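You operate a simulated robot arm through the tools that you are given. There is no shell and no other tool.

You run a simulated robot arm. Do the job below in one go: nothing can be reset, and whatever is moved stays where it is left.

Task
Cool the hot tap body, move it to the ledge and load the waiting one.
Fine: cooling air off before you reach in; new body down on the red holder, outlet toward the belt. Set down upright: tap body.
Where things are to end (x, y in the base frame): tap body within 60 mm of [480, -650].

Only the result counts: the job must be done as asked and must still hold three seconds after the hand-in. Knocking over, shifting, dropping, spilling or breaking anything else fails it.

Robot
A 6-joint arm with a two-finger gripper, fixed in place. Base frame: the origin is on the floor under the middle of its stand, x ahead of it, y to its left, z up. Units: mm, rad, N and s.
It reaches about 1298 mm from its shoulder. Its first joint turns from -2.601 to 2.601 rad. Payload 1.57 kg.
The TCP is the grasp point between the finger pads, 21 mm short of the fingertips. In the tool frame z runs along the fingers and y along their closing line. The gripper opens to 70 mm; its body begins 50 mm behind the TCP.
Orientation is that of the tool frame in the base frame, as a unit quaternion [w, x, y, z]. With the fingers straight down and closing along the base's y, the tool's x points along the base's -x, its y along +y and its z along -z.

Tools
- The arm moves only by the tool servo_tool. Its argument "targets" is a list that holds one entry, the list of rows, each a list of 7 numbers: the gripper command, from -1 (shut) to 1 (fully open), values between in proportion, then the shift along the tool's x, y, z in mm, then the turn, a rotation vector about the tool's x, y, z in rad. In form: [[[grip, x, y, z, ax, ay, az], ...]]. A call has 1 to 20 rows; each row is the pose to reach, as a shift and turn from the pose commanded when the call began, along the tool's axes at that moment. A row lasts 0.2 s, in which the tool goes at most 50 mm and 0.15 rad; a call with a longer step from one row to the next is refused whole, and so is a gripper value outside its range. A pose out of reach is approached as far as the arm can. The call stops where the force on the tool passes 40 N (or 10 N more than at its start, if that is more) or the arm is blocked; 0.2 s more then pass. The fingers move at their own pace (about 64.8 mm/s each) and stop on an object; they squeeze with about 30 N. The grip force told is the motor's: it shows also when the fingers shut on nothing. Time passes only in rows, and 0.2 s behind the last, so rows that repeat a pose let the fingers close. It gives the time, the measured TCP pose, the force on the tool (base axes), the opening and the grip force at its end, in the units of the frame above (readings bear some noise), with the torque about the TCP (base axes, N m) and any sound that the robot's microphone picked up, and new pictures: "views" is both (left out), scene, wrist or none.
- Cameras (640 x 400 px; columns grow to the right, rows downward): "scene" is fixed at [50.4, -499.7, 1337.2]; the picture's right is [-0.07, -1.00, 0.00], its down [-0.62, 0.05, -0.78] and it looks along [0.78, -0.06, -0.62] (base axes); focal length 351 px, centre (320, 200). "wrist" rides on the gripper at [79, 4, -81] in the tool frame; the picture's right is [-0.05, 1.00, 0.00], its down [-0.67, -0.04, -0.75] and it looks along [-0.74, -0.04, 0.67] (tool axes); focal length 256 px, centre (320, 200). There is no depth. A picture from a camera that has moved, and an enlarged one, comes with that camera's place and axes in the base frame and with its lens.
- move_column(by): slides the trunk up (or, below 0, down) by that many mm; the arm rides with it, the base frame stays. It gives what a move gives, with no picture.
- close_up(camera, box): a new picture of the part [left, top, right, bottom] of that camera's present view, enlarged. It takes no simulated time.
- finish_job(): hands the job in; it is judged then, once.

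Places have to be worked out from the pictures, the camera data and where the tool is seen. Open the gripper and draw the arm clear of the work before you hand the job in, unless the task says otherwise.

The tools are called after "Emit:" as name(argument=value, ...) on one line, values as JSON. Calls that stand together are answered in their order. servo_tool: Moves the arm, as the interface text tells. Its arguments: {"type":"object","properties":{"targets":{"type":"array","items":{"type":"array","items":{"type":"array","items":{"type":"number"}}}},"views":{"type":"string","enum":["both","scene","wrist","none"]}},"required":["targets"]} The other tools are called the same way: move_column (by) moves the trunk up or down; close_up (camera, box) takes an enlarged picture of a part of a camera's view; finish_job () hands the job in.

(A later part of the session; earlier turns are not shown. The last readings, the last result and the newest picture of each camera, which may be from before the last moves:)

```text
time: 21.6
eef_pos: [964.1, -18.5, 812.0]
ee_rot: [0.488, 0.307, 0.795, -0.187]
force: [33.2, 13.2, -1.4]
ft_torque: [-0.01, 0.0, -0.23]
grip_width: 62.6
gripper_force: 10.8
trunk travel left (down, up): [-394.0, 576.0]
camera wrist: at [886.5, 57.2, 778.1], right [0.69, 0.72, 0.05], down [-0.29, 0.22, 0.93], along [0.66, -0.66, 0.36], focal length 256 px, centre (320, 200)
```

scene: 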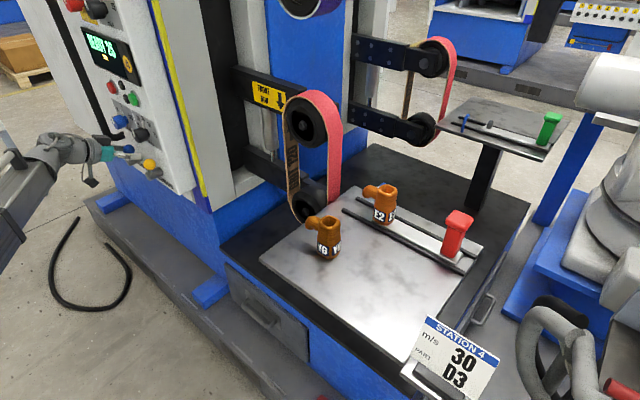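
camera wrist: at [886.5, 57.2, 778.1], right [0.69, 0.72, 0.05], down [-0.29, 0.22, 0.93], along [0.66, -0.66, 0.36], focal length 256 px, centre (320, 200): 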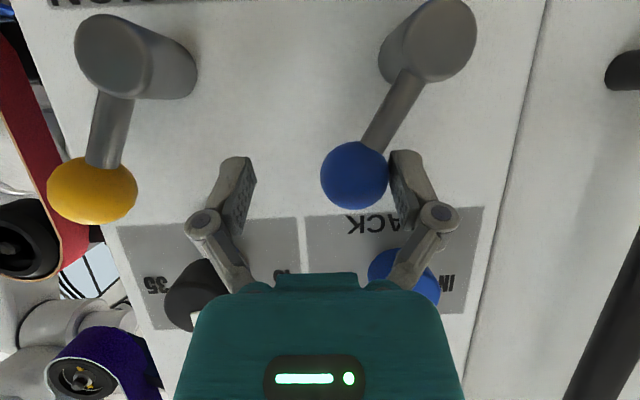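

The lever is at its stop (33 N). I ease off the pressure, wait a bit, and check E2 for any change.

Emit:
servo_tool(targets=[[[0.4, 0, 8, 0, 0, 0, 0], [0.4, 0, 14, 0, 0, 0, 0], [0.4, 0, 14, 0, 0, 0, 0], [0.4, 0, 14, 0, 0, 0, 0], [0.4, 0, 14, 0, 0, 0, 0]]], views="both")

Emit:
close_up(camera="scene", box=[290, 170, 415, 270])

Emit:
close_up(camera="scene", box=[60, 0, 210, 200])

```text
time: 22.8
eef_pos: [969.9, -9.9, 814.2]
ee_rot: [0.487, 0.31, 0.794, -0.19]
force: [-0.4, 0.5, 0.4]
ft_torque: [0.01, 0.01, -0.02]
grip_width: 48.9
gripper_force: 0.1
trunk travel left (down, up): [-394.0, 576.0]
camera wrist: at [892.4, 65.8, 780.2], right [0.69, 0.72, 0.05], down [-0.29, 0.22, 0.93], along [0.66, -0.66, 0.36], focal length 256 px, centre (320, 200)
```

scene: 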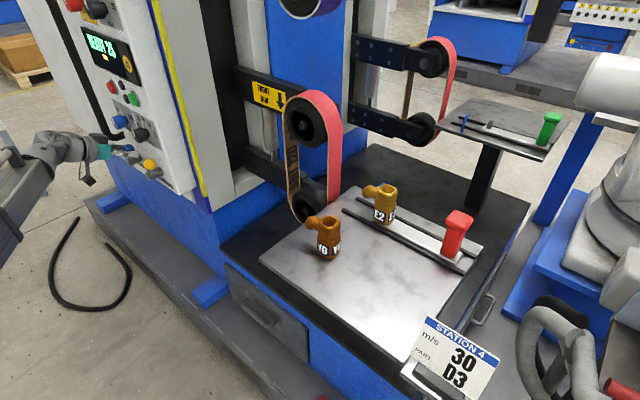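
wrist: 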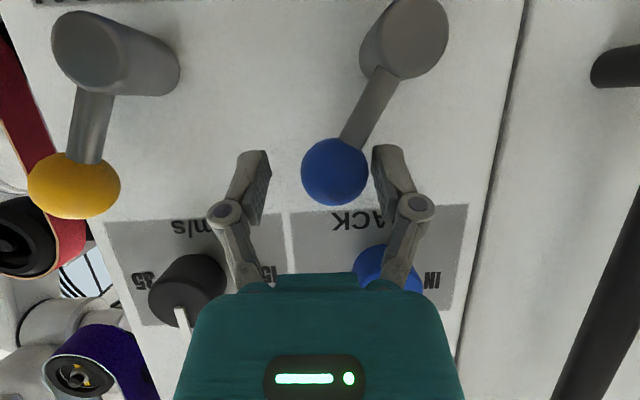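

```text
4.00 times, centred on (352, 220) of scene
camera zoom: at [50.4, -499.7, 1337.2], right [-0.07, -1.0, 0.0], down [-0.62, 0.05, -0.78], along [0.78, -0.06, -0.62], focal length 1406 px, centre (190, 120)
```

zoom: 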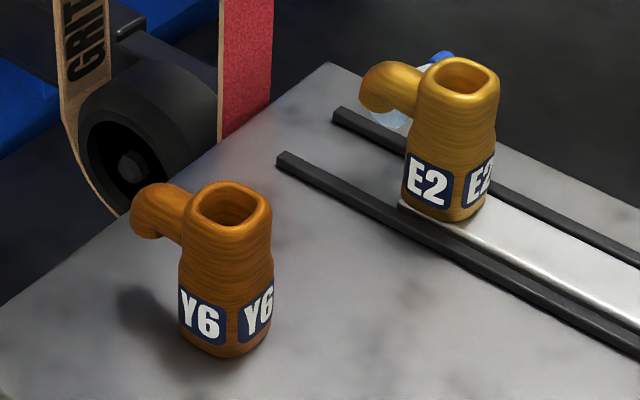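

```text
2.00 times, centred on (135, 100) of scene
camera zoom: at [50.4, -499.7, 1337.2], right [-0.07, -1.0, 0.0], down [-0.62, 0.05, -0.78], along [0.78, -0.06, -0.62], focal length 703 px, centre (690, 400)
```

zoom: 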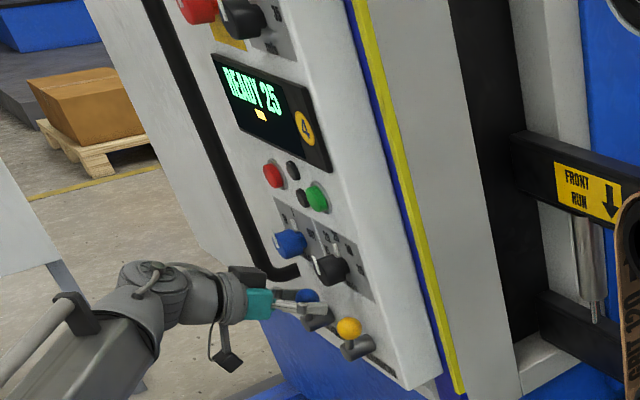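

The air is on: a pale jet shows at the nozzle and E2's colour is shifting from hot orange-red to brass. I wait a few more seconds for it to cool completely.

Emit:
servo_tool(targets=[[[0.4, 0, 0, 0, 0, 0, 0], [0.4, 0, 0, 0, 0, 0, 0], [0.4, 0, 0, 0, 0, 0, 0], [0.4, 0, 0, 0, 0, 0, 0], [0.4, 0, 0, 0, 0, 0, 0], [0.4, 0, 0, 0, 0, 0, 0], [0.4, 0, 0, 0, 0, 0, 0], [0.4, 0, 0, 0, 0, 0, 0], [0.4, 0, 0, 0, 0, 0, 0], [0.4, 0, 0, 0, 0, 0, 0], [0.4, 0, 0, 0, 0, 0, 0], [0.4, 0, 0, 0, 0, 0, 0], [0.4, 0, 0, 0, 0, 0, 0], [0.4, 0, 0, 0, 0, 0, 0], [0.4, 0, 0, 0, 0, 0, 0], [0.4, 0, 0, 0, 0, 0, 0], [0.4, 0, 0, 0, 0, 0, 0], [0.4, 0, 0, 0, 0, 0, 0], [0.4, 0, 0, 0, 0, 0, 0], [0.4, 0, 0, 0, 0, 0, 0]]], views="none")

Emit:
close_up(camera="scene", box=[290, 170, 415, 270])

```text
time: 27.0
eef_pos: [969.9, -10.3, 813.7]
ee_rot: [0.487, 0.31, 0.794, -0.189]
force: [-0.2, 0.0, -1.1]
ft_torque: [0.0, 0.01, 0.03]
grip_width: 49.1
gripper_force: 0.0
trunk travel left (down, up): [-394.0, 576.0]
```

```text
4.00 times, centred on (352, 220) of scene
camera zoom: at [50.4, -499.7, 1337.2], right [-0.07, -1.0, 0.0], down [-0.62, 0.05, -0.78], along [0.78, -0.06, -0.62], focal length 1406 px, centre (190, 120)
```

zoom: 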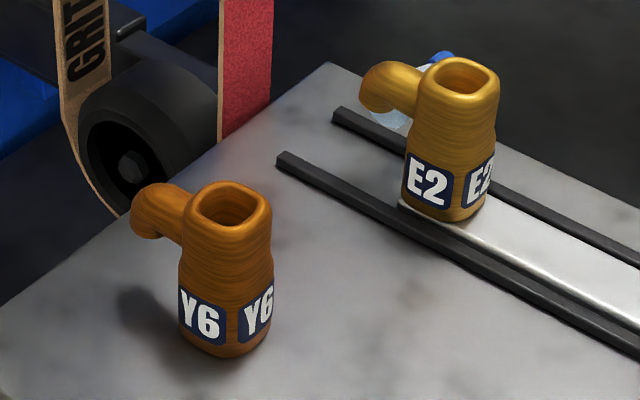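

E2 looks fully brass-coloured and nearly unchanged from four seconds ago. I give it one more spell to be sure, then compare.

Emit:
servo_tool(targets=[[[0.4, 0, 0, 0, 0, 0, 0], [0.4, 0, 0, 0, 0, 0, 0], [0.4, 0, 0, 0, 0, 0, 0], [0.4, 0, 0, 0, 0, 0, 0], [0.4, 0, 0, 0, 0, 0, 0], [0.4, 0, 0, 0, 0, 0, 0], [0.4, 0, 0, 0, 0, 0, 0], [0.4, 0, 0, 0, 0, 0, 0], [0.4, 0, 0, 0, 0, 0, 0], [0.4, 0, 0, 0, 0, 0, 0], [0.4, 0, 0, 0, 0, 0, 0], [0.4, 0, 0, 0, 0, 0, 0], [0.4, 0, 0, 0, 0, 0, 0], [0.4, 0, 0, 0, 0, 0, 0], [0.4, 0, 0, 0, 0, 0, 0], [0.4, 0, 0, 0, 0, 0, 0], [0.4, 0, 0, 0, 0, 0, 0], [0.4, 0, 0, 0, 0, 0, 0], [0.4, 0, 0, 0, 0, 0, 0], [0.4, 0, 0, 0, 0, 0, 0]]], views="none")

Emit:
close_up(camera="scene", box=[335, 170, 415, 235])

```text
time: 31.2
eef_pos: [969.6, -10.9, 814.6]
ee_rot: [0.487, 0.309, 0.795, -0.189]
force: [0.3, -0.6, -0.3]
ft_torque: [0.0, 0.01, 0.02]
grip_width: 48.9
gripper_force: 0.0
trunk travel left (down, up): [-394.0, 576.0]
```

```text
6.15 times, centred on (375, 202) of scene
camera zoom: at [50.4, -499.7, 1337.2], right [-0.07, -1.0, 0.0], down [-0.62, 0.05, -0.78], along [0.78, -0.06, -0.62], focal length 2162 px, centre (-18, 185)
```

zoom: 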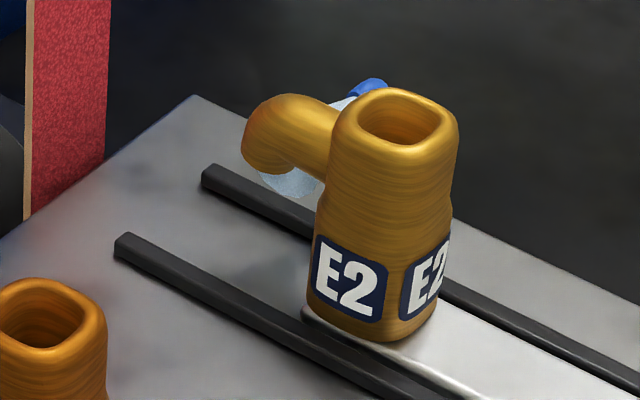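

E2 is uniformly brass now. I swing the lever back to its original position to shut the air off.

Emit:
servo_tool(targets=[[[0.4, 0, 12, 0, 0, 0, 0], [0.4, 0, 24, 0, 0, 0, 0], [0.4, 0, 36, 0, 0, 0, 0], [0.4, 0, 48, 0, 0, 0, 0], [0.4, 0, 60, 0, 0, 0, 0], [0.4, 0, 70, 0, 0, 0, 0], [0.4, 0, 76, 0, 0, 0, 0]]], views="both")

Emit:
close_up(camera="scene", box=[335, 170, 415, 235])

```text
time: 32.8
eef_pos: [1022.2, 45.5, 813.7]
ee_rot: [0.487, 0.31, 0.794, -0.189]
force: [-1.7, -2.3, -0.8]
ft_torque: [0.03, -0.03, -0.01]
grip_width: 50.5
gripper_force: 1.3
trunk travel left (down, up): [-394.0, 576.0]
camera wrist: at [944.5, 121.2, 780.2], right [0.69, 0.72, 0.05], down [-0.29, 0.22, 0.93], along [0.66, -0.66, 0.36], focal length 256 px, centre (320, 200)
```

scene: 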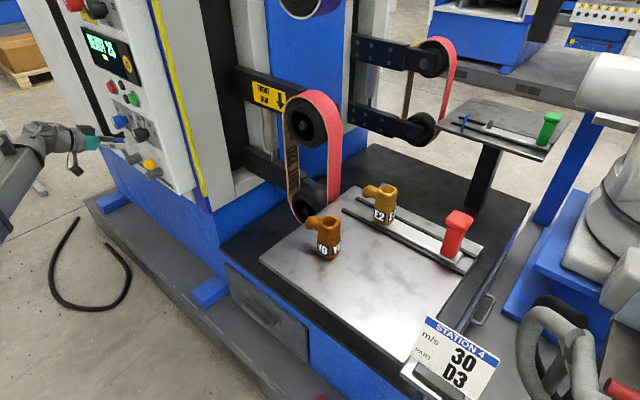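
wrist: 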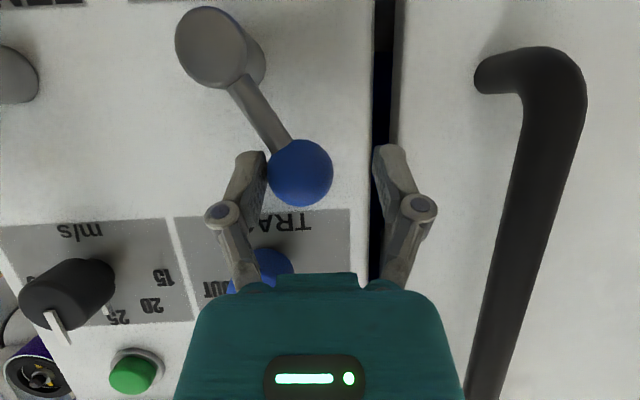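

```text
6.15 times, centred on (375, 202) of scene
camera zoom: at [50.4, -499.7, 1337.2], right [-0.07, -1.0, 0.0], down [-0.62, 0.05, -0.78], along [0.78, -0.06, -0.62], focal length 2162 px, centre (-18, 185)
```

zoom: 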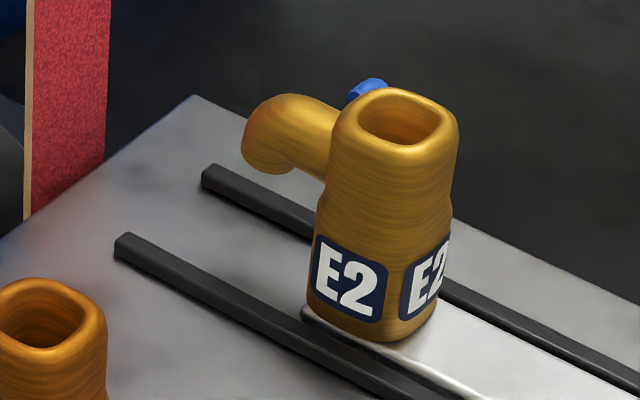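

The jet is gone and the lever is back at its original tilt. I nudge it 5 mm more against its stop, recentre the fingers around the ball, and back straight out from the panel.

Emit:
servo_tool(targets=[[[0.4, 0, 5, 0, 0, 0, 0], [0.4, 0, 5, 0, 0, 0, 0], [0.6, 0, -5, 0, 0, 0, 0], [0.6, 0, -9, 0, 0, 0, 0], [0.6, 6, -9, -12, 0, 0, 0], [0.6, 18, -9, -36, 0, 0, 0], [0.6, 36, -9, -72, 0, 0, 0], [0.6, 58, -9, -114, 0, 0, 0]]], views="both")

Emit:
close_up(camera="scene", box=[335, 170, 415, 235])

```text
time: 34.6
eef_pos: [919.8, 125.6, 814.0]
ee_rot: [0.487, 0.31, 0.794, -0.189]
force: [1.1, -0.6, 0.0]
ft_torque: [0.02, 0.02, 0.0]
grip_width: 56.2
gripper_force: 0.0
trunk travel left (down, up): [-394.0, 576.0]
camera wrist: at [842.4, 202.1, 780.2], right [0.69, 0.72, 0.05], down [-0.29, 0.22, 0.93], along [0.66, -0.66, 0.36], focal length 256 px, centre (320, 200)
```

scene: 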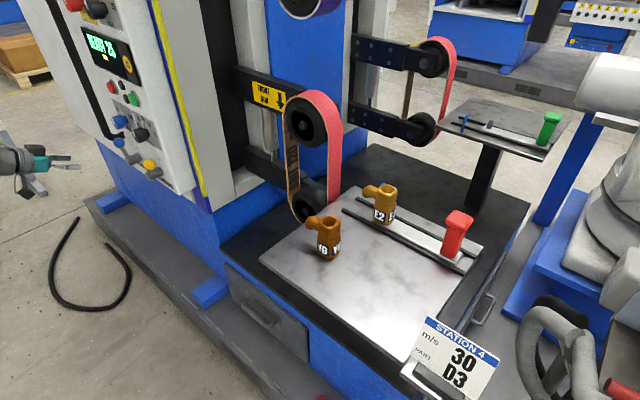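
wrist: 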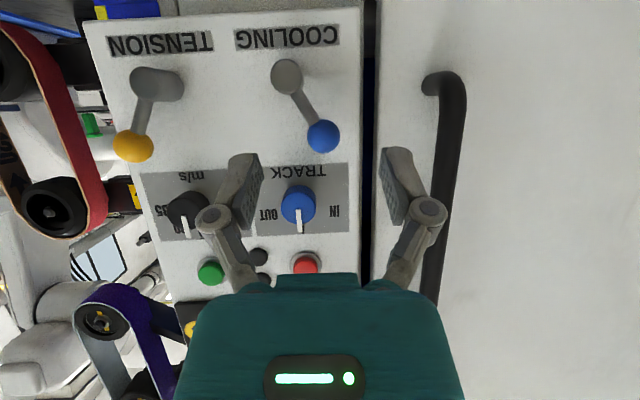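

```text
6.15 times, centred on (375, 202) of scene
camera zoom: at [50.4, -499.7, 1337.2], right [-0.07, -1.0, 0.0], down [-0.62, 0.05, -0.78], along [0.78, -0.06, -0.62], focal length 2162 px, centre (-18, 185)
```

zoom: 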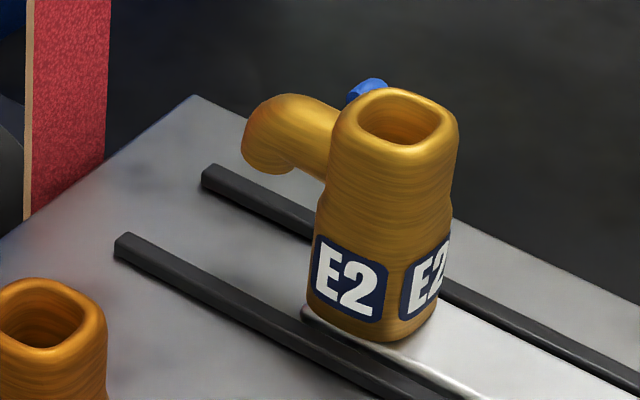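

The air is off and the COOLING lever is back at its original position. The vertical position seems governed by the trunk alone, so I raise it back before swinging over to E2.

Emit:
move_column(by=322)

Emit:
servo_tool(targets=[[[1, 0, 0, 0, 0, 0.1, 0], [1, 0, 0, 0, 0, 0.2, 0], [1, 0, 0, 0, 0, 0.3, 0], [1, 0, 0, 0, 0, 0.4, 0], [1, 0, 0, 0, 0, 0.5, 0], [1, 0, 0, 0, 0, 0.6, 0], [1, 0, 0, 0, 0, 0.7, 0], [1, 0, 0, 0, 0, 0.8, 0], [1, 0, 0, 0, 0, 0.9, 0], [1, 0, 0, 0, 0, 1.0, 0], [1, 0, 0, 0, 0, 1.1, 0]]], views="both")

```text
time: 37.8
eef_pos: [920.1, 126.6, 1136.2]
ee_rot: [0.487, 0.31, 0.794, -0.19]
force: [0.4, 0.0, 0.6]
ft_torque: [0.0, -0.03, 0.0]
grip_width: 55.9
gripper_force: 0.0
trunk travel left (down, up): [-716.0, 254.0]
```

```text
time: 40.2
eef_pos: [918.5, 127.1, 1035.5]
ee_rot: [0.0, 0.364, 0.932, 0.001]
force: [-1.0, -0.7, -0.3]
ft_torque: [0.04, 0.0, -0.01]
grip_width: 70.2
gripper_force: 0.2
out of reach, approached as far as the arm can: row 1, 2, 3, 4, 5, 6, 7, 8, 9, 10, 11
trunk travel left (down, up): [-716.0, 254.0]
camera wrist: at [862.6, 184.5, 1115.7], right [0.71, 0.7, 0.0], down [0.47, -0.48, 0.74], along [0.52, -0.53, -0.67], focal length 256 px, centre (320, 200)
```

scene: 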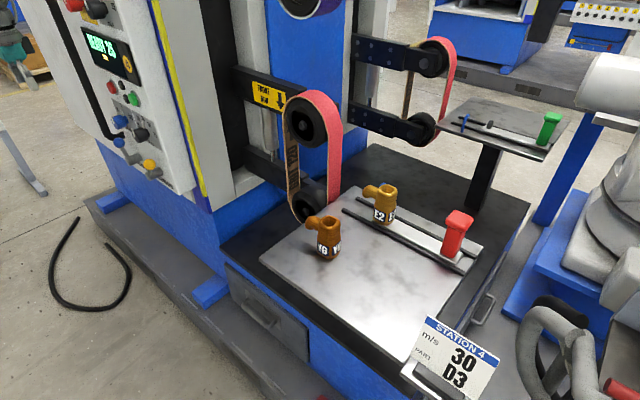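
wrist: 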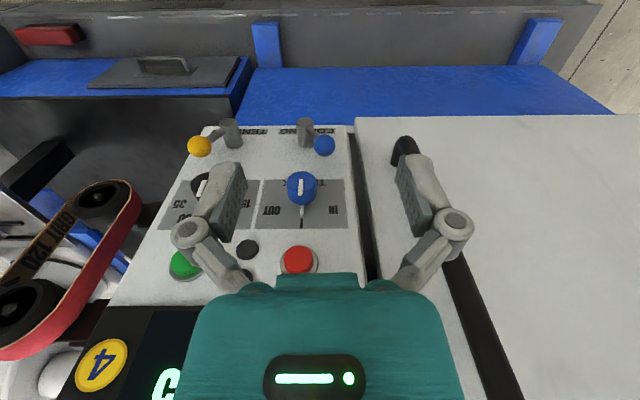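

The fingers point down again at z=1035 and the lever is visibly in its initial position. I retrace along the panel toward the table.

Emit:
servo_tool(targets=[[[1, 12, -44, 0, 0, 0, 0], [1, 24, -88, 0, 0, 0, 0], [1, 36, -132, 0, 0, 0, 0], [1, 40, -176, 0, 0, 0, 0], [1, 40, -220, 0, 0, 0, 0], [1, 40, -264, 0, 0, 0, 0], [1, 40, -308, 0, 0, 0, 0], [1, 36, -352, 0, 0, 0, 0], [1, 24, -396, 0, 0, 0, 0], [1, 12, -440, 0, 0, 0, 0], [1, 0, -486, 0, 0, 0, 0]]], views="none")

```text
time: 42.6
eef_pos: [590.4, -230.7, 1035.1]
ee_rot: [0.0, 0.363, 0.932, 0.001]
force: [0.3, -0.4, -0.8]
ft_torque: [-0.04, 0.03, 0.02]
grip_width: 70.0
gripper_force: 0.1
out of reach, approached as far as the arm can: row 6, 8
trunk travel left (down, up): [-716.0, 254.0]
```

I'm back near (590,-231). Now I move over E2 (estimated (658,-697)) with the hand yawed 45° so the closing line is across the slide.

Emit:
servo_tool(targets=[[[1, -30.4, -24.9, 0, 0, 0, -0.1273], [1, -60.8, -49.8, 0, 0, 0, -0.2547], [1, -91.2, -74.6, 0, 0, 0, -0.382], [1, -121.6, -99.5, 0, 0, 0, -0.5093], [1, -152, -124.4, 0, 0, 0, -0.6367], [1, -182.4, -149.3, 0, 0, 0, -0.764], [1, -212.8, -174.2, 0, 0, 0, -0.8913], [1, -243.2, -199.1, 0, 0, 0, -1.0187], [1, -273.6, -223.9, 0, 0, 0, -1.146], [1, -304, -248.8, 0, 0, 0, -1.2733], [1, -334.4, -273.7, 0, 0, 0, -1.4007], [1, -364.8, -298.6, 0, 0, 0, -1.528]]], views="both")

Emit:
close_up(camera="wrist", box=[250, 0, 390, 130])

```text
time: 45.2
eef_pos: [656.7, -700.3, 1034.4]
ee_rot: [0.002, -0.384, 0.923, 0.001]
force: [-0.3, 0.1, -0.3]
ft_torque: [0.01, -0.03, 0.03]
grip_width: 70.1
gripper_force: 0.1
out of reach, approached as far as the arm can: row 1, 2, 3, 9, 10, 11, 12
trunk travel left (down, up): [-716.0, 254.0]
camera wrist: at [597.8, -752.6, 1115.3], right [-0.67, 0.74, 0.0], down [0.49, 0.45, 0.75], along [0.55, 0.5, -0.67], focal length 256 px, centre (320, 200)
```

scene: 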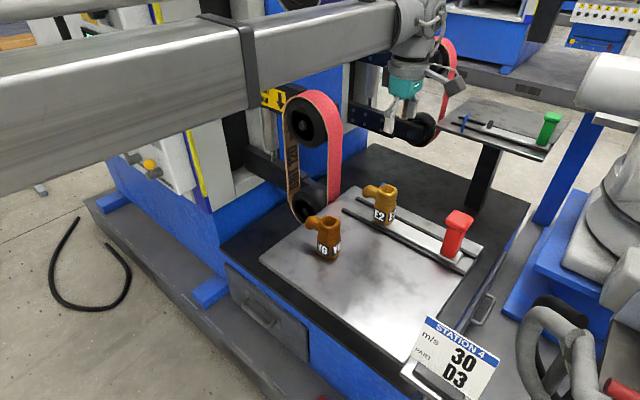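
wrist: 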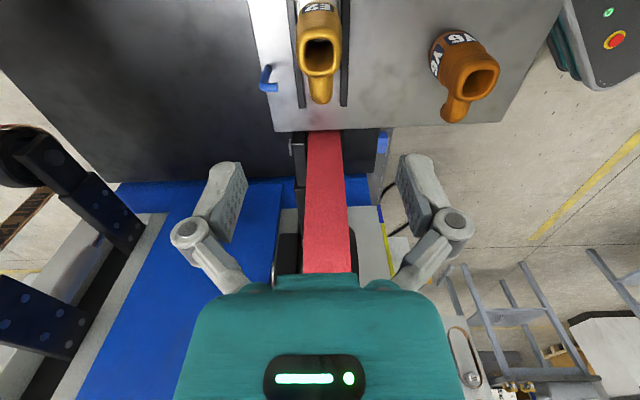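

```text
3.08 times, centred on (320, 65) of wrist
camera zoom: at [597.8, -752.6, 1115.3], right [-0.67, 0.74, 0.0], down [0.49, 0.45, 0.75], along [0.55, 0.5, -0.67], focal length 788 px, centre (320, 615)
```

zoom: 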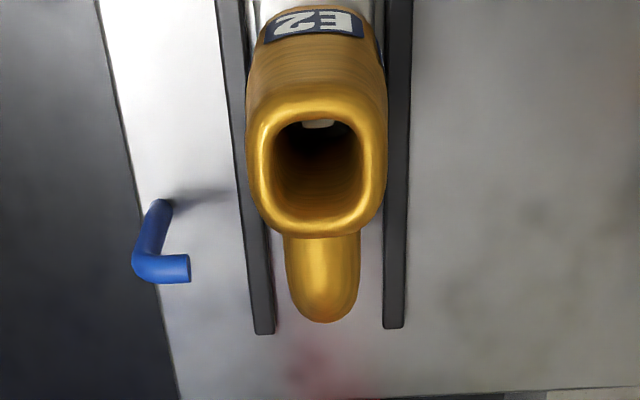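

E2's opening is centred on the finger line laterally, with its peg tip visible inside. I lower the trunk 90 mm (tips still ~35 mm above E2) to refine height and fore-aft alignment.

Emit:
move_column(by=-90)

Emit:
servo_tool(targets=[[[1, 0, 0, 0, 0, 0, 0]]], views="both")

Emit:
close_up(camera="wrist", box=[230, 20, 410, 180])

```text
time: 46.4
eef_pos: [657.5, -698.5, 944.9]
ee_rot: [0.001, -0.383, 0.924, 0.001]
force: [0.2, -0.5, -0.1]
ft_torque: [0.03, -0.01, 0.02]
grip_width: 70.1
gripper_force: 0.0
trunk travel left (down, up): [-626.0, 344.0]
```

```text
time: 46.8
eef_pos: [656.8, -697.4, 944.8]
ee_rot: [0.001, -0.383, 0.924, 0.0]
force: [0.1, 0.5, -0.4]
ft_torque: [-0.02, 0.0, -0.01]
grip_width: 70.2
gripper_force: 0.0
trunk travel left (down, up): [-626.0, 344.0]
camera wrist: at [597.4, -751.5, 1025.6], right [-0.67, 0.74, 0.0], down [0.5, 0.44, 0.75], along [0.55, 0.5, -0.67], focal length 256 px, centre (320, 200)
```

scene: 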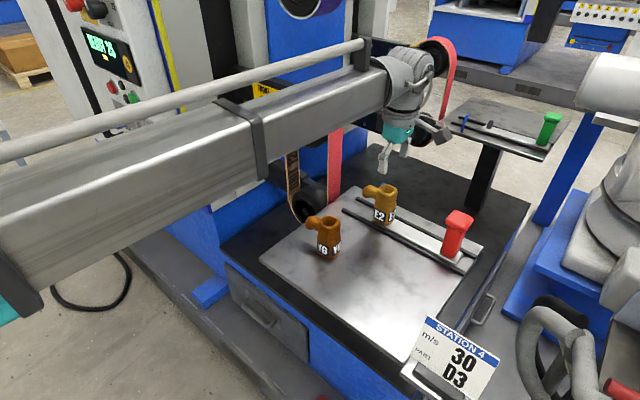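
wrist: 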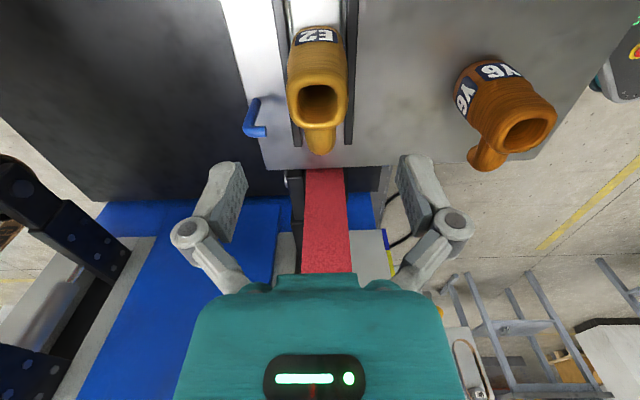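

```text
2.50 times, centred on (320, 100) of wrist
camera zoom: at [597.4, -751.5, 1025.6], right [-0.67, 0.74, 0.0], down [0.5, 0.44, 0.75], along [0.55, 0.5, -0.67], focal length 640 px, centre (320, 450)
```

zoom: 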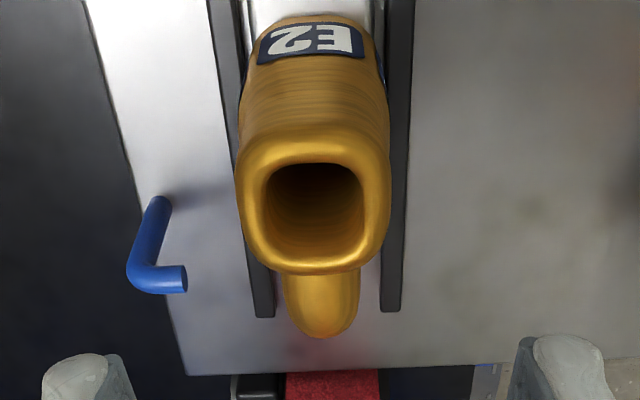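

Parallax gives E2's rim at z≈867, about 4.6 mm ahead of the TCP line and ~1 mm to the far side, 40 mm wide; the nozzle tip is ~49 mm clear in both directions. I correct by that amount and lower 60 mm.

Emit:
servo_tool(targets=[[[1, -4.6, -1.2, 0, 0, 0, 0], [1, -4.6, -1.2, 0, 0, 0, 0]]], views="none")

Emit:
move_column(by=-60)

Emit:
servo_tool(targets=[[[1, 0, 0, 0, 0, 0, 0]]], views="both")

Emit:
close_up(camera="wrist", box=[200, 60, 440, 240])

```text
time: 47.4
eef_pos: [661.6, -695.1, 944.2]
ee_rot: [0.0, -0.382, 0.924, 0.001]
force: [0.0, 0.3, 0.1]
ft_torque: [0.0, 0.01, 0.02]
grip_width: 69.9
gripper_force: 0.0
trunk travel left (down, up): [-626.0, 344.0]
```

```text
time: 48.4
eef_pos: [660.7, -695.9, 885.1]
ee_rot: [0.0, -0.383, 0.924, 0.0]
force: [-0.1, -0.5, 0.2]
ft_torque: [0.05, 0.01, 0.01]
grip_width: 70.0
gripper_force: 0.0
trunk travel left (down, up): [-566.0, 404.0]
```

```text
time: 48.8
eef_pos: [660.7, -695.5, 884.2]
ee_rot: [0.001, -0.382, 0.924, 0.0]
force: [-0.2, 0.8, 0.6]
ft_torque: [-0.02, 0.01, -0.01]
grip_width: 70.1
gripper_force: 0.2
trunk travel left (down, up): [-566.0, 404.0]
camera wrist: at [601.7, -749.0, 965.6], right [-0.67, 0.74, 0.0], down [0.5, 0.44, 0.75], along [0.55, 0.5, -0.67], focal length 256 px, centre (320, 200)
```

scene: 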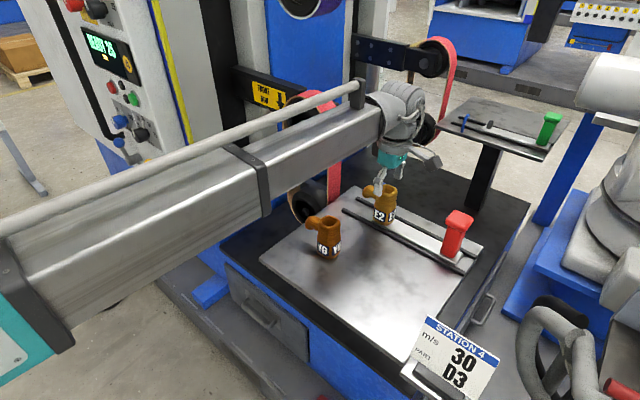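
wrist: 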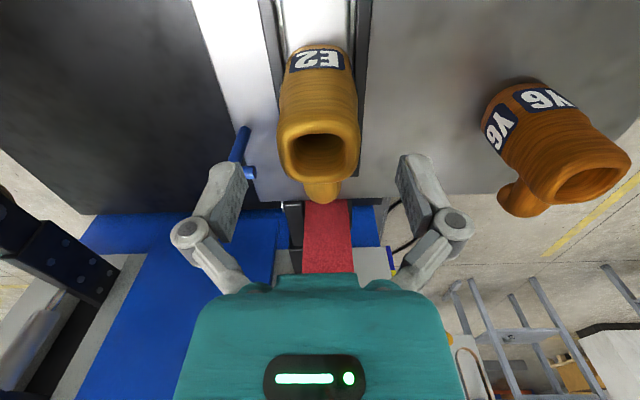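

```text
2.22 times, centred on (320, 150) of wrist
camera zoom: at [601.7, -749.0, 965.6], right [-0.67, 0.74, 0.0], down [0.5, 0.44, 0.75], along [0.55, 0.5, -0.67], focal length 569 px, centre (320, 311)
```

zoom: 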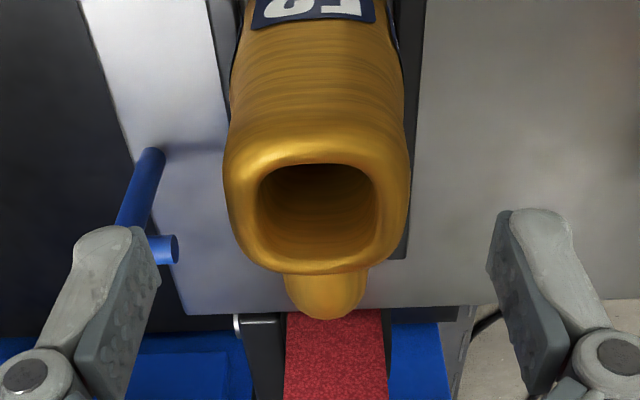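

Alignment is good: the rim centre is on the finger line with z≈866. I lower 57 mm so the pads take the body below the rim.

Emit:
move_column(by=-57)

Emit:
servo_tool(targets=[[[1, 0, 0, 0, 0, 0, 0]]], views="both")

```text
time: 49.8
eef_pos: [660.9, -696.3, 826.3]
ee_rot: [0.001, -0.383, 0.924, 0.001]
force: [0.3, 0.1, 1.0]
ft_torque: [-0.02, 0.0, -0.01]
grip_width: 70.3
gripper_force: 0.0
trunk travel left (down, up): [-509.0, 461.0]
```

```text
time: 50.2
eef_pos: [662.1, -695.6, 827.1]
ee_rot: [0.001, -0.382, 0.924, 0.001]
force: [-0.4, 0.9, -0.5]
ft_torque: [0.03, -0.02, 0.0]
grip_width: 70.1
gripper_force: 0.0
trunk travel left (down, up): [-509.0, 461.0]
camera wrist: at [601.7, -748.9, 908.6], right [-0.67, 0.74, 0.0], down [0.5, 0.44, 0.75], along [0.55, 0.5, -0.67], focal length 256 px, centre (320, 200)
```

scene: 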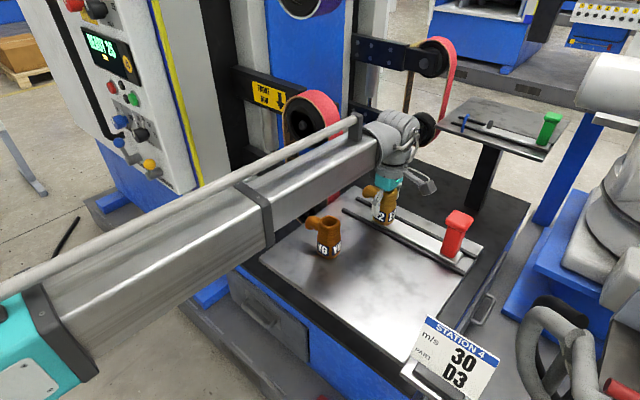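
wrist: 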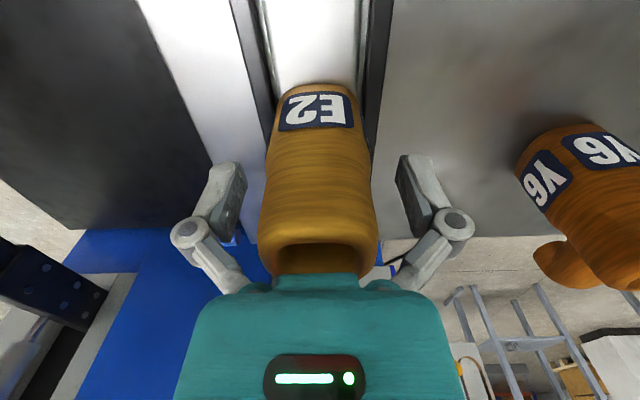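

E2's body is between the pads with clearance all round. I close the gripper.

Emit:
servo_tool(targets=[[[0.3, 0, 0, 0, 0, 0, 0], [-0.2, 0, 0, 0, 0, 0, 0], [-1, 0, 0, 0, 0, 0, 0], [-1, 0, 0, 0, 0, 0, 0], [-1, 0, 0, 0, 0, 0, 0]]], views="wrist")

```text
time: 51.4
eef_pos: [660.1, -694.9, 828.7]
ee_rot: [0.001, -0.383, 0.924, -0.001]
force: [6.7, -6.2, 24.0]
ft_torque: [0.08, 0.08, -0.01]
grip_width: 55.3
gripper_force: 29.8
trunk travel left (down, up): [-509.0, 461.0]
camera wrist: at [601.2, -748.3, 910.3], right [-0.67, 0.74, 0.0], down [0.49, 0.45, 0.75], along [0.56, 0.5, -0.67], focal length 256 px, centre (320, 200)
```

wrist: 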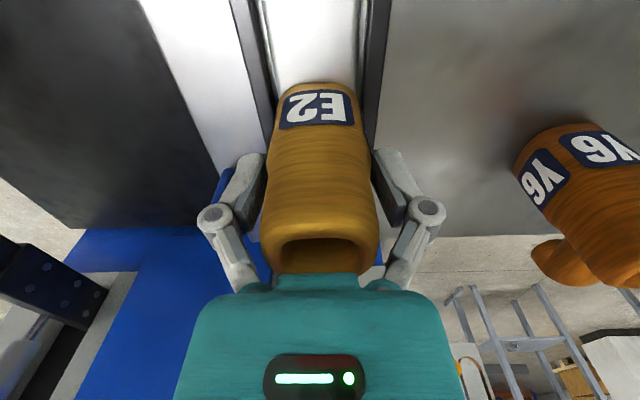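

The fingers stopped at 55 mm with 30 N grip but there's an unexpected 24 N upward force. I zoom in to see what the pads are touching before lifting.

Emit:
close_up(camera="wrist", box=[190, 70, 450, 290])

Emit:
close_up(camera="scene", box=[345, 140, 455, 240])

```text
1.82 times, centred on (320, 180) of wrist
camera zoom: at [601.2, -748.3, 910.3], right [-0.67, 0.74, 0.0], down [0.49, 0.45, 0.75], along [0.56, 0.5, -0.67], focal length 465 px, centre (320, 236)
```

zoom: 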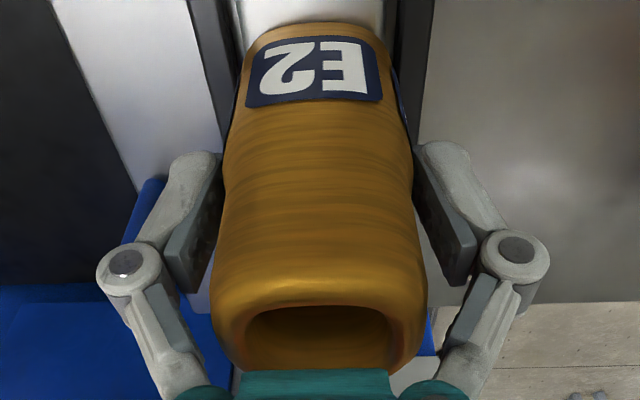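

```text
4.00 times, centred on (400, 190) of scene
camera zoom: at [50.4, -499.7, 1337.2], right [-0.07, -1.0, 0.0], down [-0.62, 0.05, -0.78], along [0.78, -0.06, -0.62], focal length 1406 px, centre (0, 240)
```

zoom: 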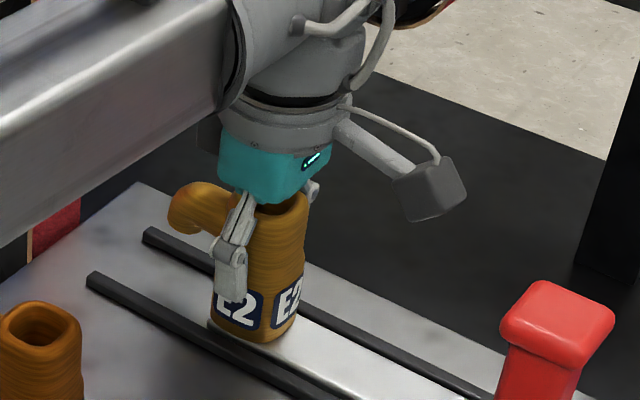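

The pads are on the body's sides with nothing else in contact; the force looks like the pads dragging on the body as they closed, with a slight sideways load. I shift 1 mm to relax it, then test-lift 15 mm.

Emit:
servo_tool(targets=[[[-1, 0, -1, 0, 0, 0, 0], [-1, 0, -1, 0, 0, 0, 0]]], views="none")

Emit:
move_column(by=15)

Emit:
servo_tool(targets=[[[-1, 0, -1, 0, 0, 0, 0]]], views="both")

```text
time: 52.0
eef_pos: [661.9, -695.6, 828.9]
ee_rot: [0.001, -0.382, 0.924, -0.001]
force: [3.0, -3.1, 23.6]
ft_torque: [0.18, 0.2, -0.01]
grip_width: 55.1
gripper_force: 30.4
trunk travel left (down, up): [-509.0, 461.0]
```

```text
time: 52.6
eef_pos: [662.2, -695.9, 841.0]
ee_rot: [0.0, -0.382, 0.924, 0.001]
force: [0.1, 0.5, -6.0]
ft_torque: [-0.01, 0.02, 0.02]
grip_width: 45.7
gripper_force: 30.0
trunk travel left (down, up): [-524.0, 446.0]
```

```text
time: 53.0
eef_pos: [662.9, -697.4, 842.9]
ee_rot: [0.0, -0.383, 0.924, 0.002]
force: [0.5, 1.6, -6.9]
ft_torque: [0.0, 0.02, 0.0]
grip_width: 45.6
gripper_force: 30.1
trunk travel left (down, up): [-524.0, 446.0]
camera wrist: at [603.4, -750.4, 923.0], right [-0.67, 0.74, 0.0], down [0.5, 0.44, 0.75], along [0.55, 0.5, -0.67], focal length 256 px, centre (320, 200)
```

scene: 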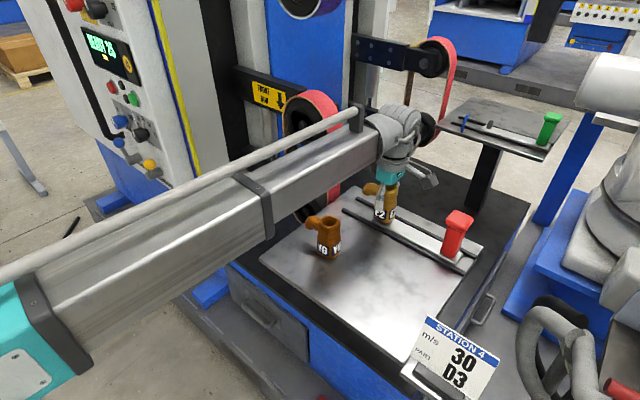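
wrist: 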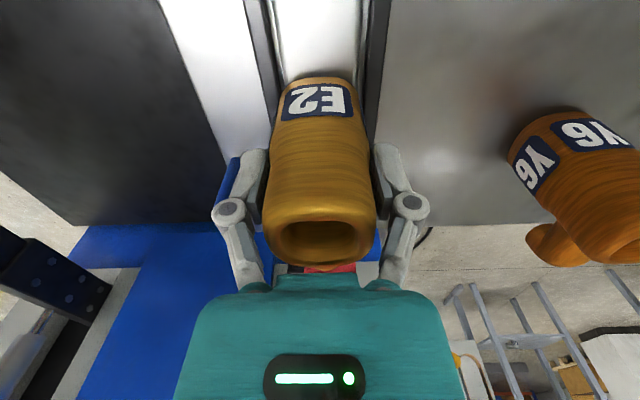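

The pads slid up off a shoulder and now hold at 45.6 mm width, carrying about 7 N. I lift a little more and check that E2 comes up with the hand.

Emit:
move_column(by=15)

Emit:
servo_tool(targets=[[[-1, 0, 0, 0, 0, 0, 0]]], views="both")

Emit:
close_up(camera="scene", box=[345, 130, 455, 240])

Emit:
close_up(camera="wrist", box=[190, 50, 450, 290])

```text
time: 53.6
eef_pos: [663.2, -696.8, 857.8]
ee_rot: [0.001, -0.383, 0.924, 0.0]
force: [2.5, -1.5, 7.9]
ft_torque: [0.06, 0.03, 0.05]
grip_width: 45.7
gripper_force: 29.3
trunk travel left (down, up): [-539.0, 431.0]
```

```text
time: 54.0
eef_pos: [661.7, -695.9, 859.6]
ee_rot: [0.001, -0.382, 0.924, 0.0]
force: [3.8, -2.9, 13.0]
ft_torque: [-0.01, -0.06, 0.01]
grip_width: 45.7
gripper_force: 30.2
trunk travel left (down, up): [-539.0, 431.0]
camera wrist: at [602.9, -749.8, 939.5], right [-0.67, 0.74, 0.0], down [0.49, 0.45, 0.75], along [0.56, 0.5, -0.67], focal length 256 px, centre (320, 200)
```

scene: 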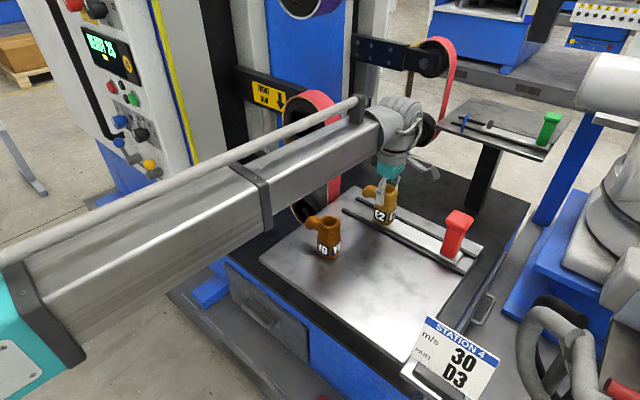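
wrist: 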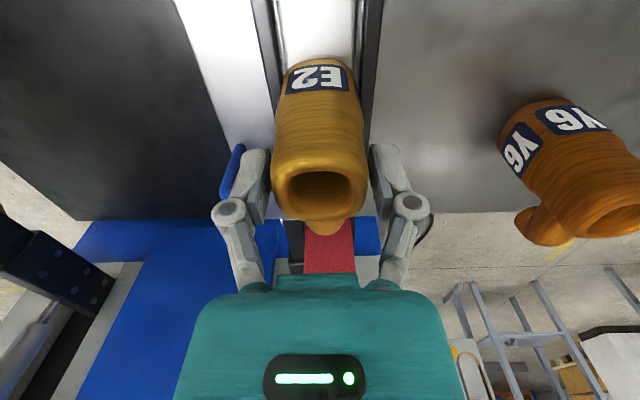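

```text
3.64 times, centred on (400, 185) of scene
camera zoom: at [50.4, -499.7, 1337.2], right [-0.07, -1.0, 0.0], down [-0.62, 0.05, -0.78], along [0.78, -0.06, -0.62], focal length 1278 px, centre (29, 254)
```

zoom: 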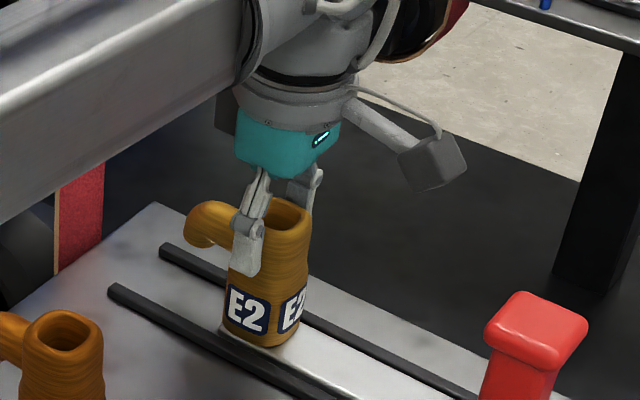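

```text
1.67 times, centred on (320, 170) of wrist
camera zoom: at [602.9, -749.8, 939.5], right [-0.67, 0.74, 0.0], down [0.49, 0.45, 0.75], along [0.56, 0.5, -0.67], focal length 427 px, centre (320, 250)
```

zoom: 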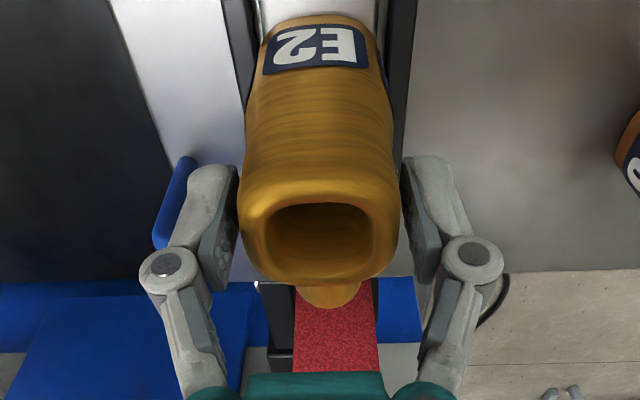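

E2 is still seated: the fingers slid up its tapered upper part instead of lifting it. I open slightly, go back down so the tips sit at the narrow waist just above the label section, and re-grip.

Emit:
servo_tool(targets=[[[0.7, 0, 0, 0, 0, 0, 0], [0.7, 0, 0, 0, 0, 0, 0], [0.7, 0, 0, 0, 0, 0, 0]]], views="none")

Emit:
close_up(camera="scene", box=[345, 150, 425, 240])

Emit:
close_up(camera="wrist", box=[190, 50, 450, 290])

```text
time: 54.9
eef_pos: [662.8, -696.6, 858.2]
ee_rot: [0.0, -0.383, 0.924, 0.0]
force: [-0.1, -0.2, 0.3]
ft_torque: [-0.03, 0.0, 0.01]
grip_width: 59.7
gripper_force: 0.2
trunk travel left (down, up): [-539.0, 431.0]
```

```text
4.44 times, centred on (385, 195) of scene
camera zoom: at [50.4, -499.7, 1337.2], right [-0.07, -1.0, 0.0], down [-0.62, 0.05, -0.78], along [0.78, -0.06, -0.62], focal length 1562 px, centre (31, 222)
```

zoom: 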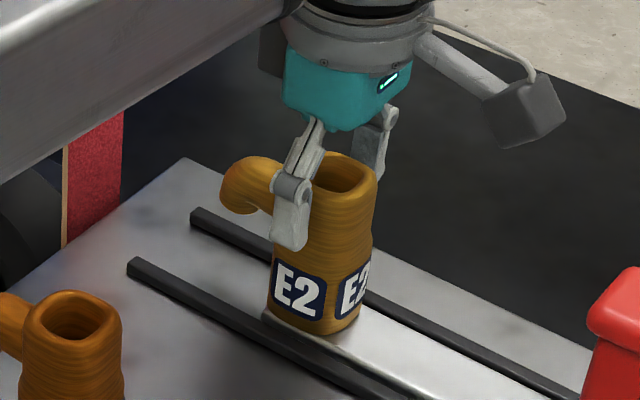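

```text
1.67 times, centred on (320, 170) of wrist
camera zoom: at [603.1, -750.1, 938.6], right [-0.67, 0.74, 0.0], down [0.5, 0.44, 0.75], along [0.55, 0.5, -0.67], focal length 427 px, centre (320, 250)
```

zoom: 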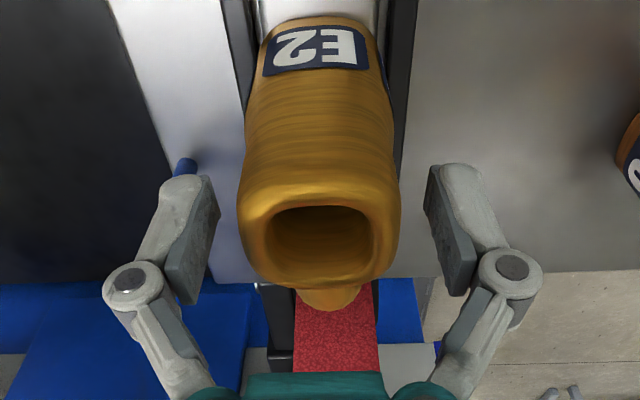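

E2 is still seated and upright. I lower 18 mm (tips ≈ 819, at the waist) and close again.

Emit:
move_column(by=-18)

Emit:
servo_tool(targets=[[[0.3, 0, 0, 0, 0, 0, 0], [-0.3, 0, 0, 0, 0, 0, 0], [-1, 0, 0, 0, 0, 0, 0], [-1, 0, 0, 0, 0, 0, 0], [-1, 0, 0, 0, 0, 0, 0]]], views="wrist")

Emit:
close_up(camera="scene", box=[345, 150, 425, 240])

```text
time: 55.5
eef_pos: [661.7, -697.7, 838.9]
ee_rot: [0.002, -0.383, 0.924, 0.0]
force: [1.3, -0.4, 0.1]
ft_torque: [-0.03, -0.01, -0.02]
grip_width: 59.4
gripper_force: 0.1
trunk travel left (down, up): [-521.0, 449.0]
```

```text
time: 56.7
eef_pos: [662.0, -697.1, 839.8]
ee_rot: [0.001, -0.382, 0.924, 0.001]
force: [-0.1, 0.9, 0.5]
ft_torque: [0.03, 0.02, 0.01]
grip_width: 45.8
gripper_force: 29.7
trunk travel left (down, up): [-521.0, 449.0]
camera wrist: at [603.1, -750.1, 920.7], right [-0.67, 0.74, 0.0], down [0.5, 0.45, 0.75], along [0.55, 0.5, -0.67], focal length 256 px, centre (320, 200)
```

wrist: 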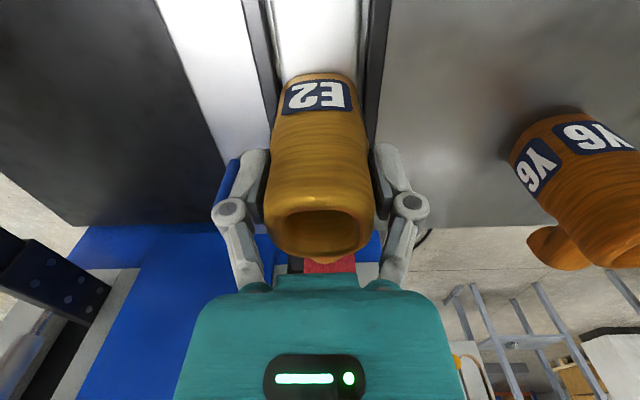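

```text
4.44 times, centred on (385, 195) of scene
camera zoom: at [50.4, -499.7, 1337.2], right [-0.07, -1.0, 0.0], down [-0.62, 0.05, -0.78], along [0.78, -0.06, -0.62], focal length 1562 px, centre (31, 222)
```

zoom: 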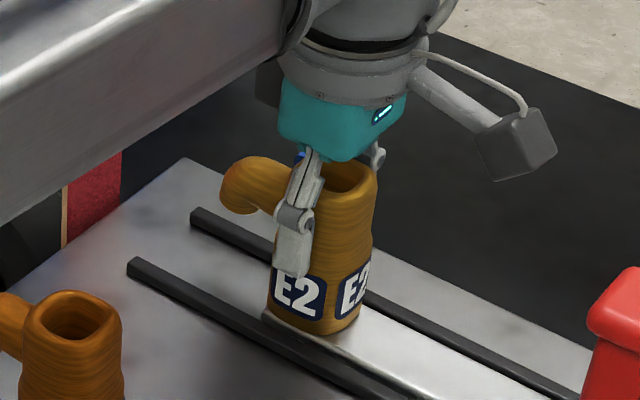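

A clean grip this time: 45.8 mm, 30 N, no side or vertical load. I lift 5 mm and read the force.

Emit:
move_column(by=5)

Emit:
servo_tool(targets=[[[-1, 0, 0, 0, 0, 0, 0]]], views="wrist")

Emit:
close_up(camera="scene", box=[345, 150, 425, 240])

```text
time: 57.2
eef_pos: [661.2, -696.6, 843.2]
ee_rot: [0.0, -0.383, 0.924, 0.0]
force: [-0.3, 0.0, -6.6]
ft_torque: [-0.03, 0.01, -0.01]
grip_width: 45.8
gripper_force: 30.7
trunk travel left (down, up): [-526.0, 444.0]
```

```text
time: 57.6
eef_pos: [663.9, -698.1, 843.9]
ee_rot: [0.002, -0.382, 0.924, 0.0]
force: [1.2, 0.6, -6.7]
ft_torque: [-0.05, 0.02, -0.03]
grip_width: 45.5
gripper_force: 30.4
trunk travel left (down, up): [-526.0, 444.0]
camera wrist: at [603.4, -750.5, 925.0], right [-0.67, 0.74, 0.0], down [0.5, 0.44, 0.75], along [0.55, 0.5, -0.67], focal length 256 px, centre (320, 200)
```

wrist: 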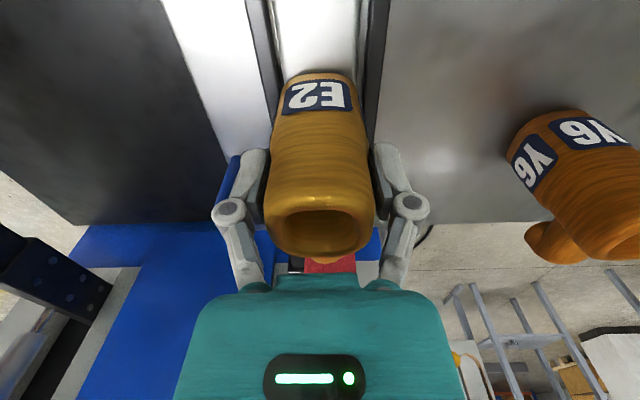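

```text
4.44 times, centred on (385, 195) of scene
camera zoom: at [50.4, -499.7, 1337.2], right [-0.07, -1.0, 0.0], down [-0.62, 0.05, -0.78], along [0.78, -0.06, -0.62], focal length 1562 px, centre (31, 222)
```

zoom: 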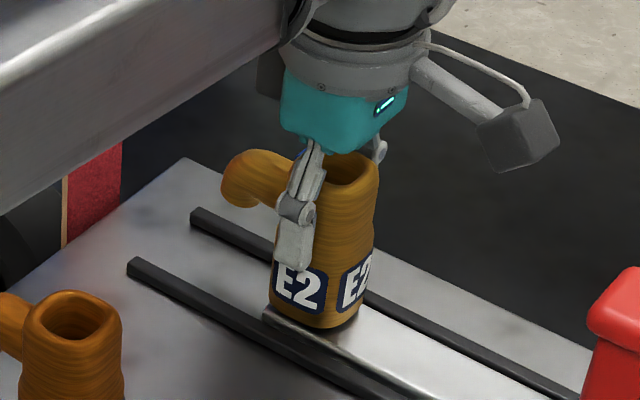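

E2 rose with the hand, carrying a steady 6.7 N. I continue lifting in small steps to avoid jerks.

Emit:
move_column(by=5)

Emit:
servo_tool(targets=[[[-1, 0, 0, 0, 0, 0, 0]]], views="wrist")

Emit:
close_up(camera="scene", box=[345, 150, 425, 240])

```text
time: 58.2
eef_pos: [663.4, -697.8, 849.5]
ee_rot: [0.001, -0.382, 0.924, 0.0]
force: [0.1, 1.4, -6.1]
ft_torque: [-0.02, 0.01, -0.01]
grip_width: 45.4
gripper_force: 29.4
trunk travel left (down, up): [-531.0, 439.0]
```

```text
time: 58.6
eef_pos: [663.9, -697.7, 848.4]
ee_rot: [0.001, -0.383, 0.924, 0.001]
force: [-0.3, -0.5, -5.5]
ft_torque: [-0.02, 0.03, 0.01]
grip_width: 45.9
gripper_force: 30.1
trunk travel left (down, up): [-531.0, 439.0]
camera wrist: at [603.5, -750.4, 930.0], right [-0.67, 0.74, 0.0], down [0.5, 0.44, 0.75], along [0.55, 0.5, -0.67], focal length 256 px, centre (320, 200)
```

wrist: 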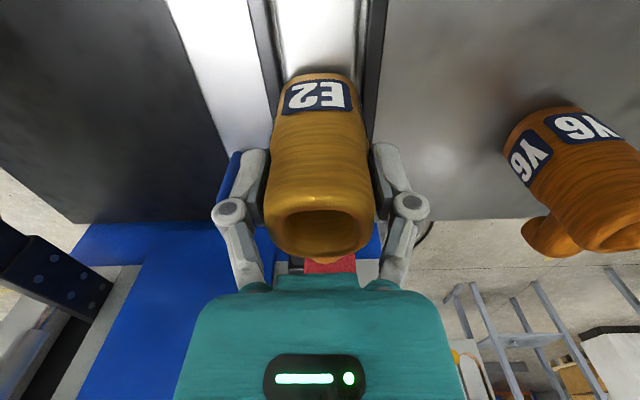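

```text
4.44 times, centred on (385, 195) of scene
camera zoom: at [50.4, -499.7, 1337.2], right [-0.07, -1.0, 0.0], down [-0.62, 0.05, -0.78], along [0.78, -0.06, -0.62], focal length 1562 px, centre (31, 222)
```

zoom: 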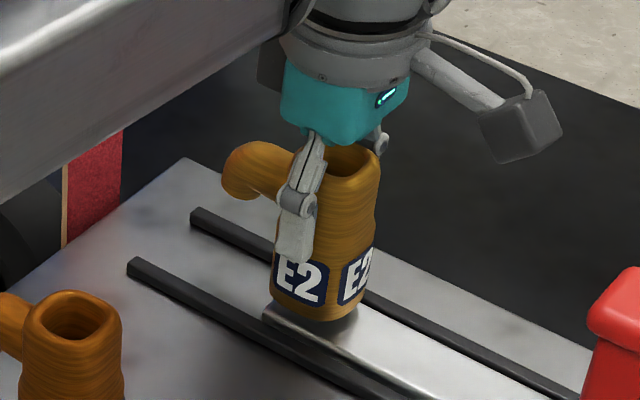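

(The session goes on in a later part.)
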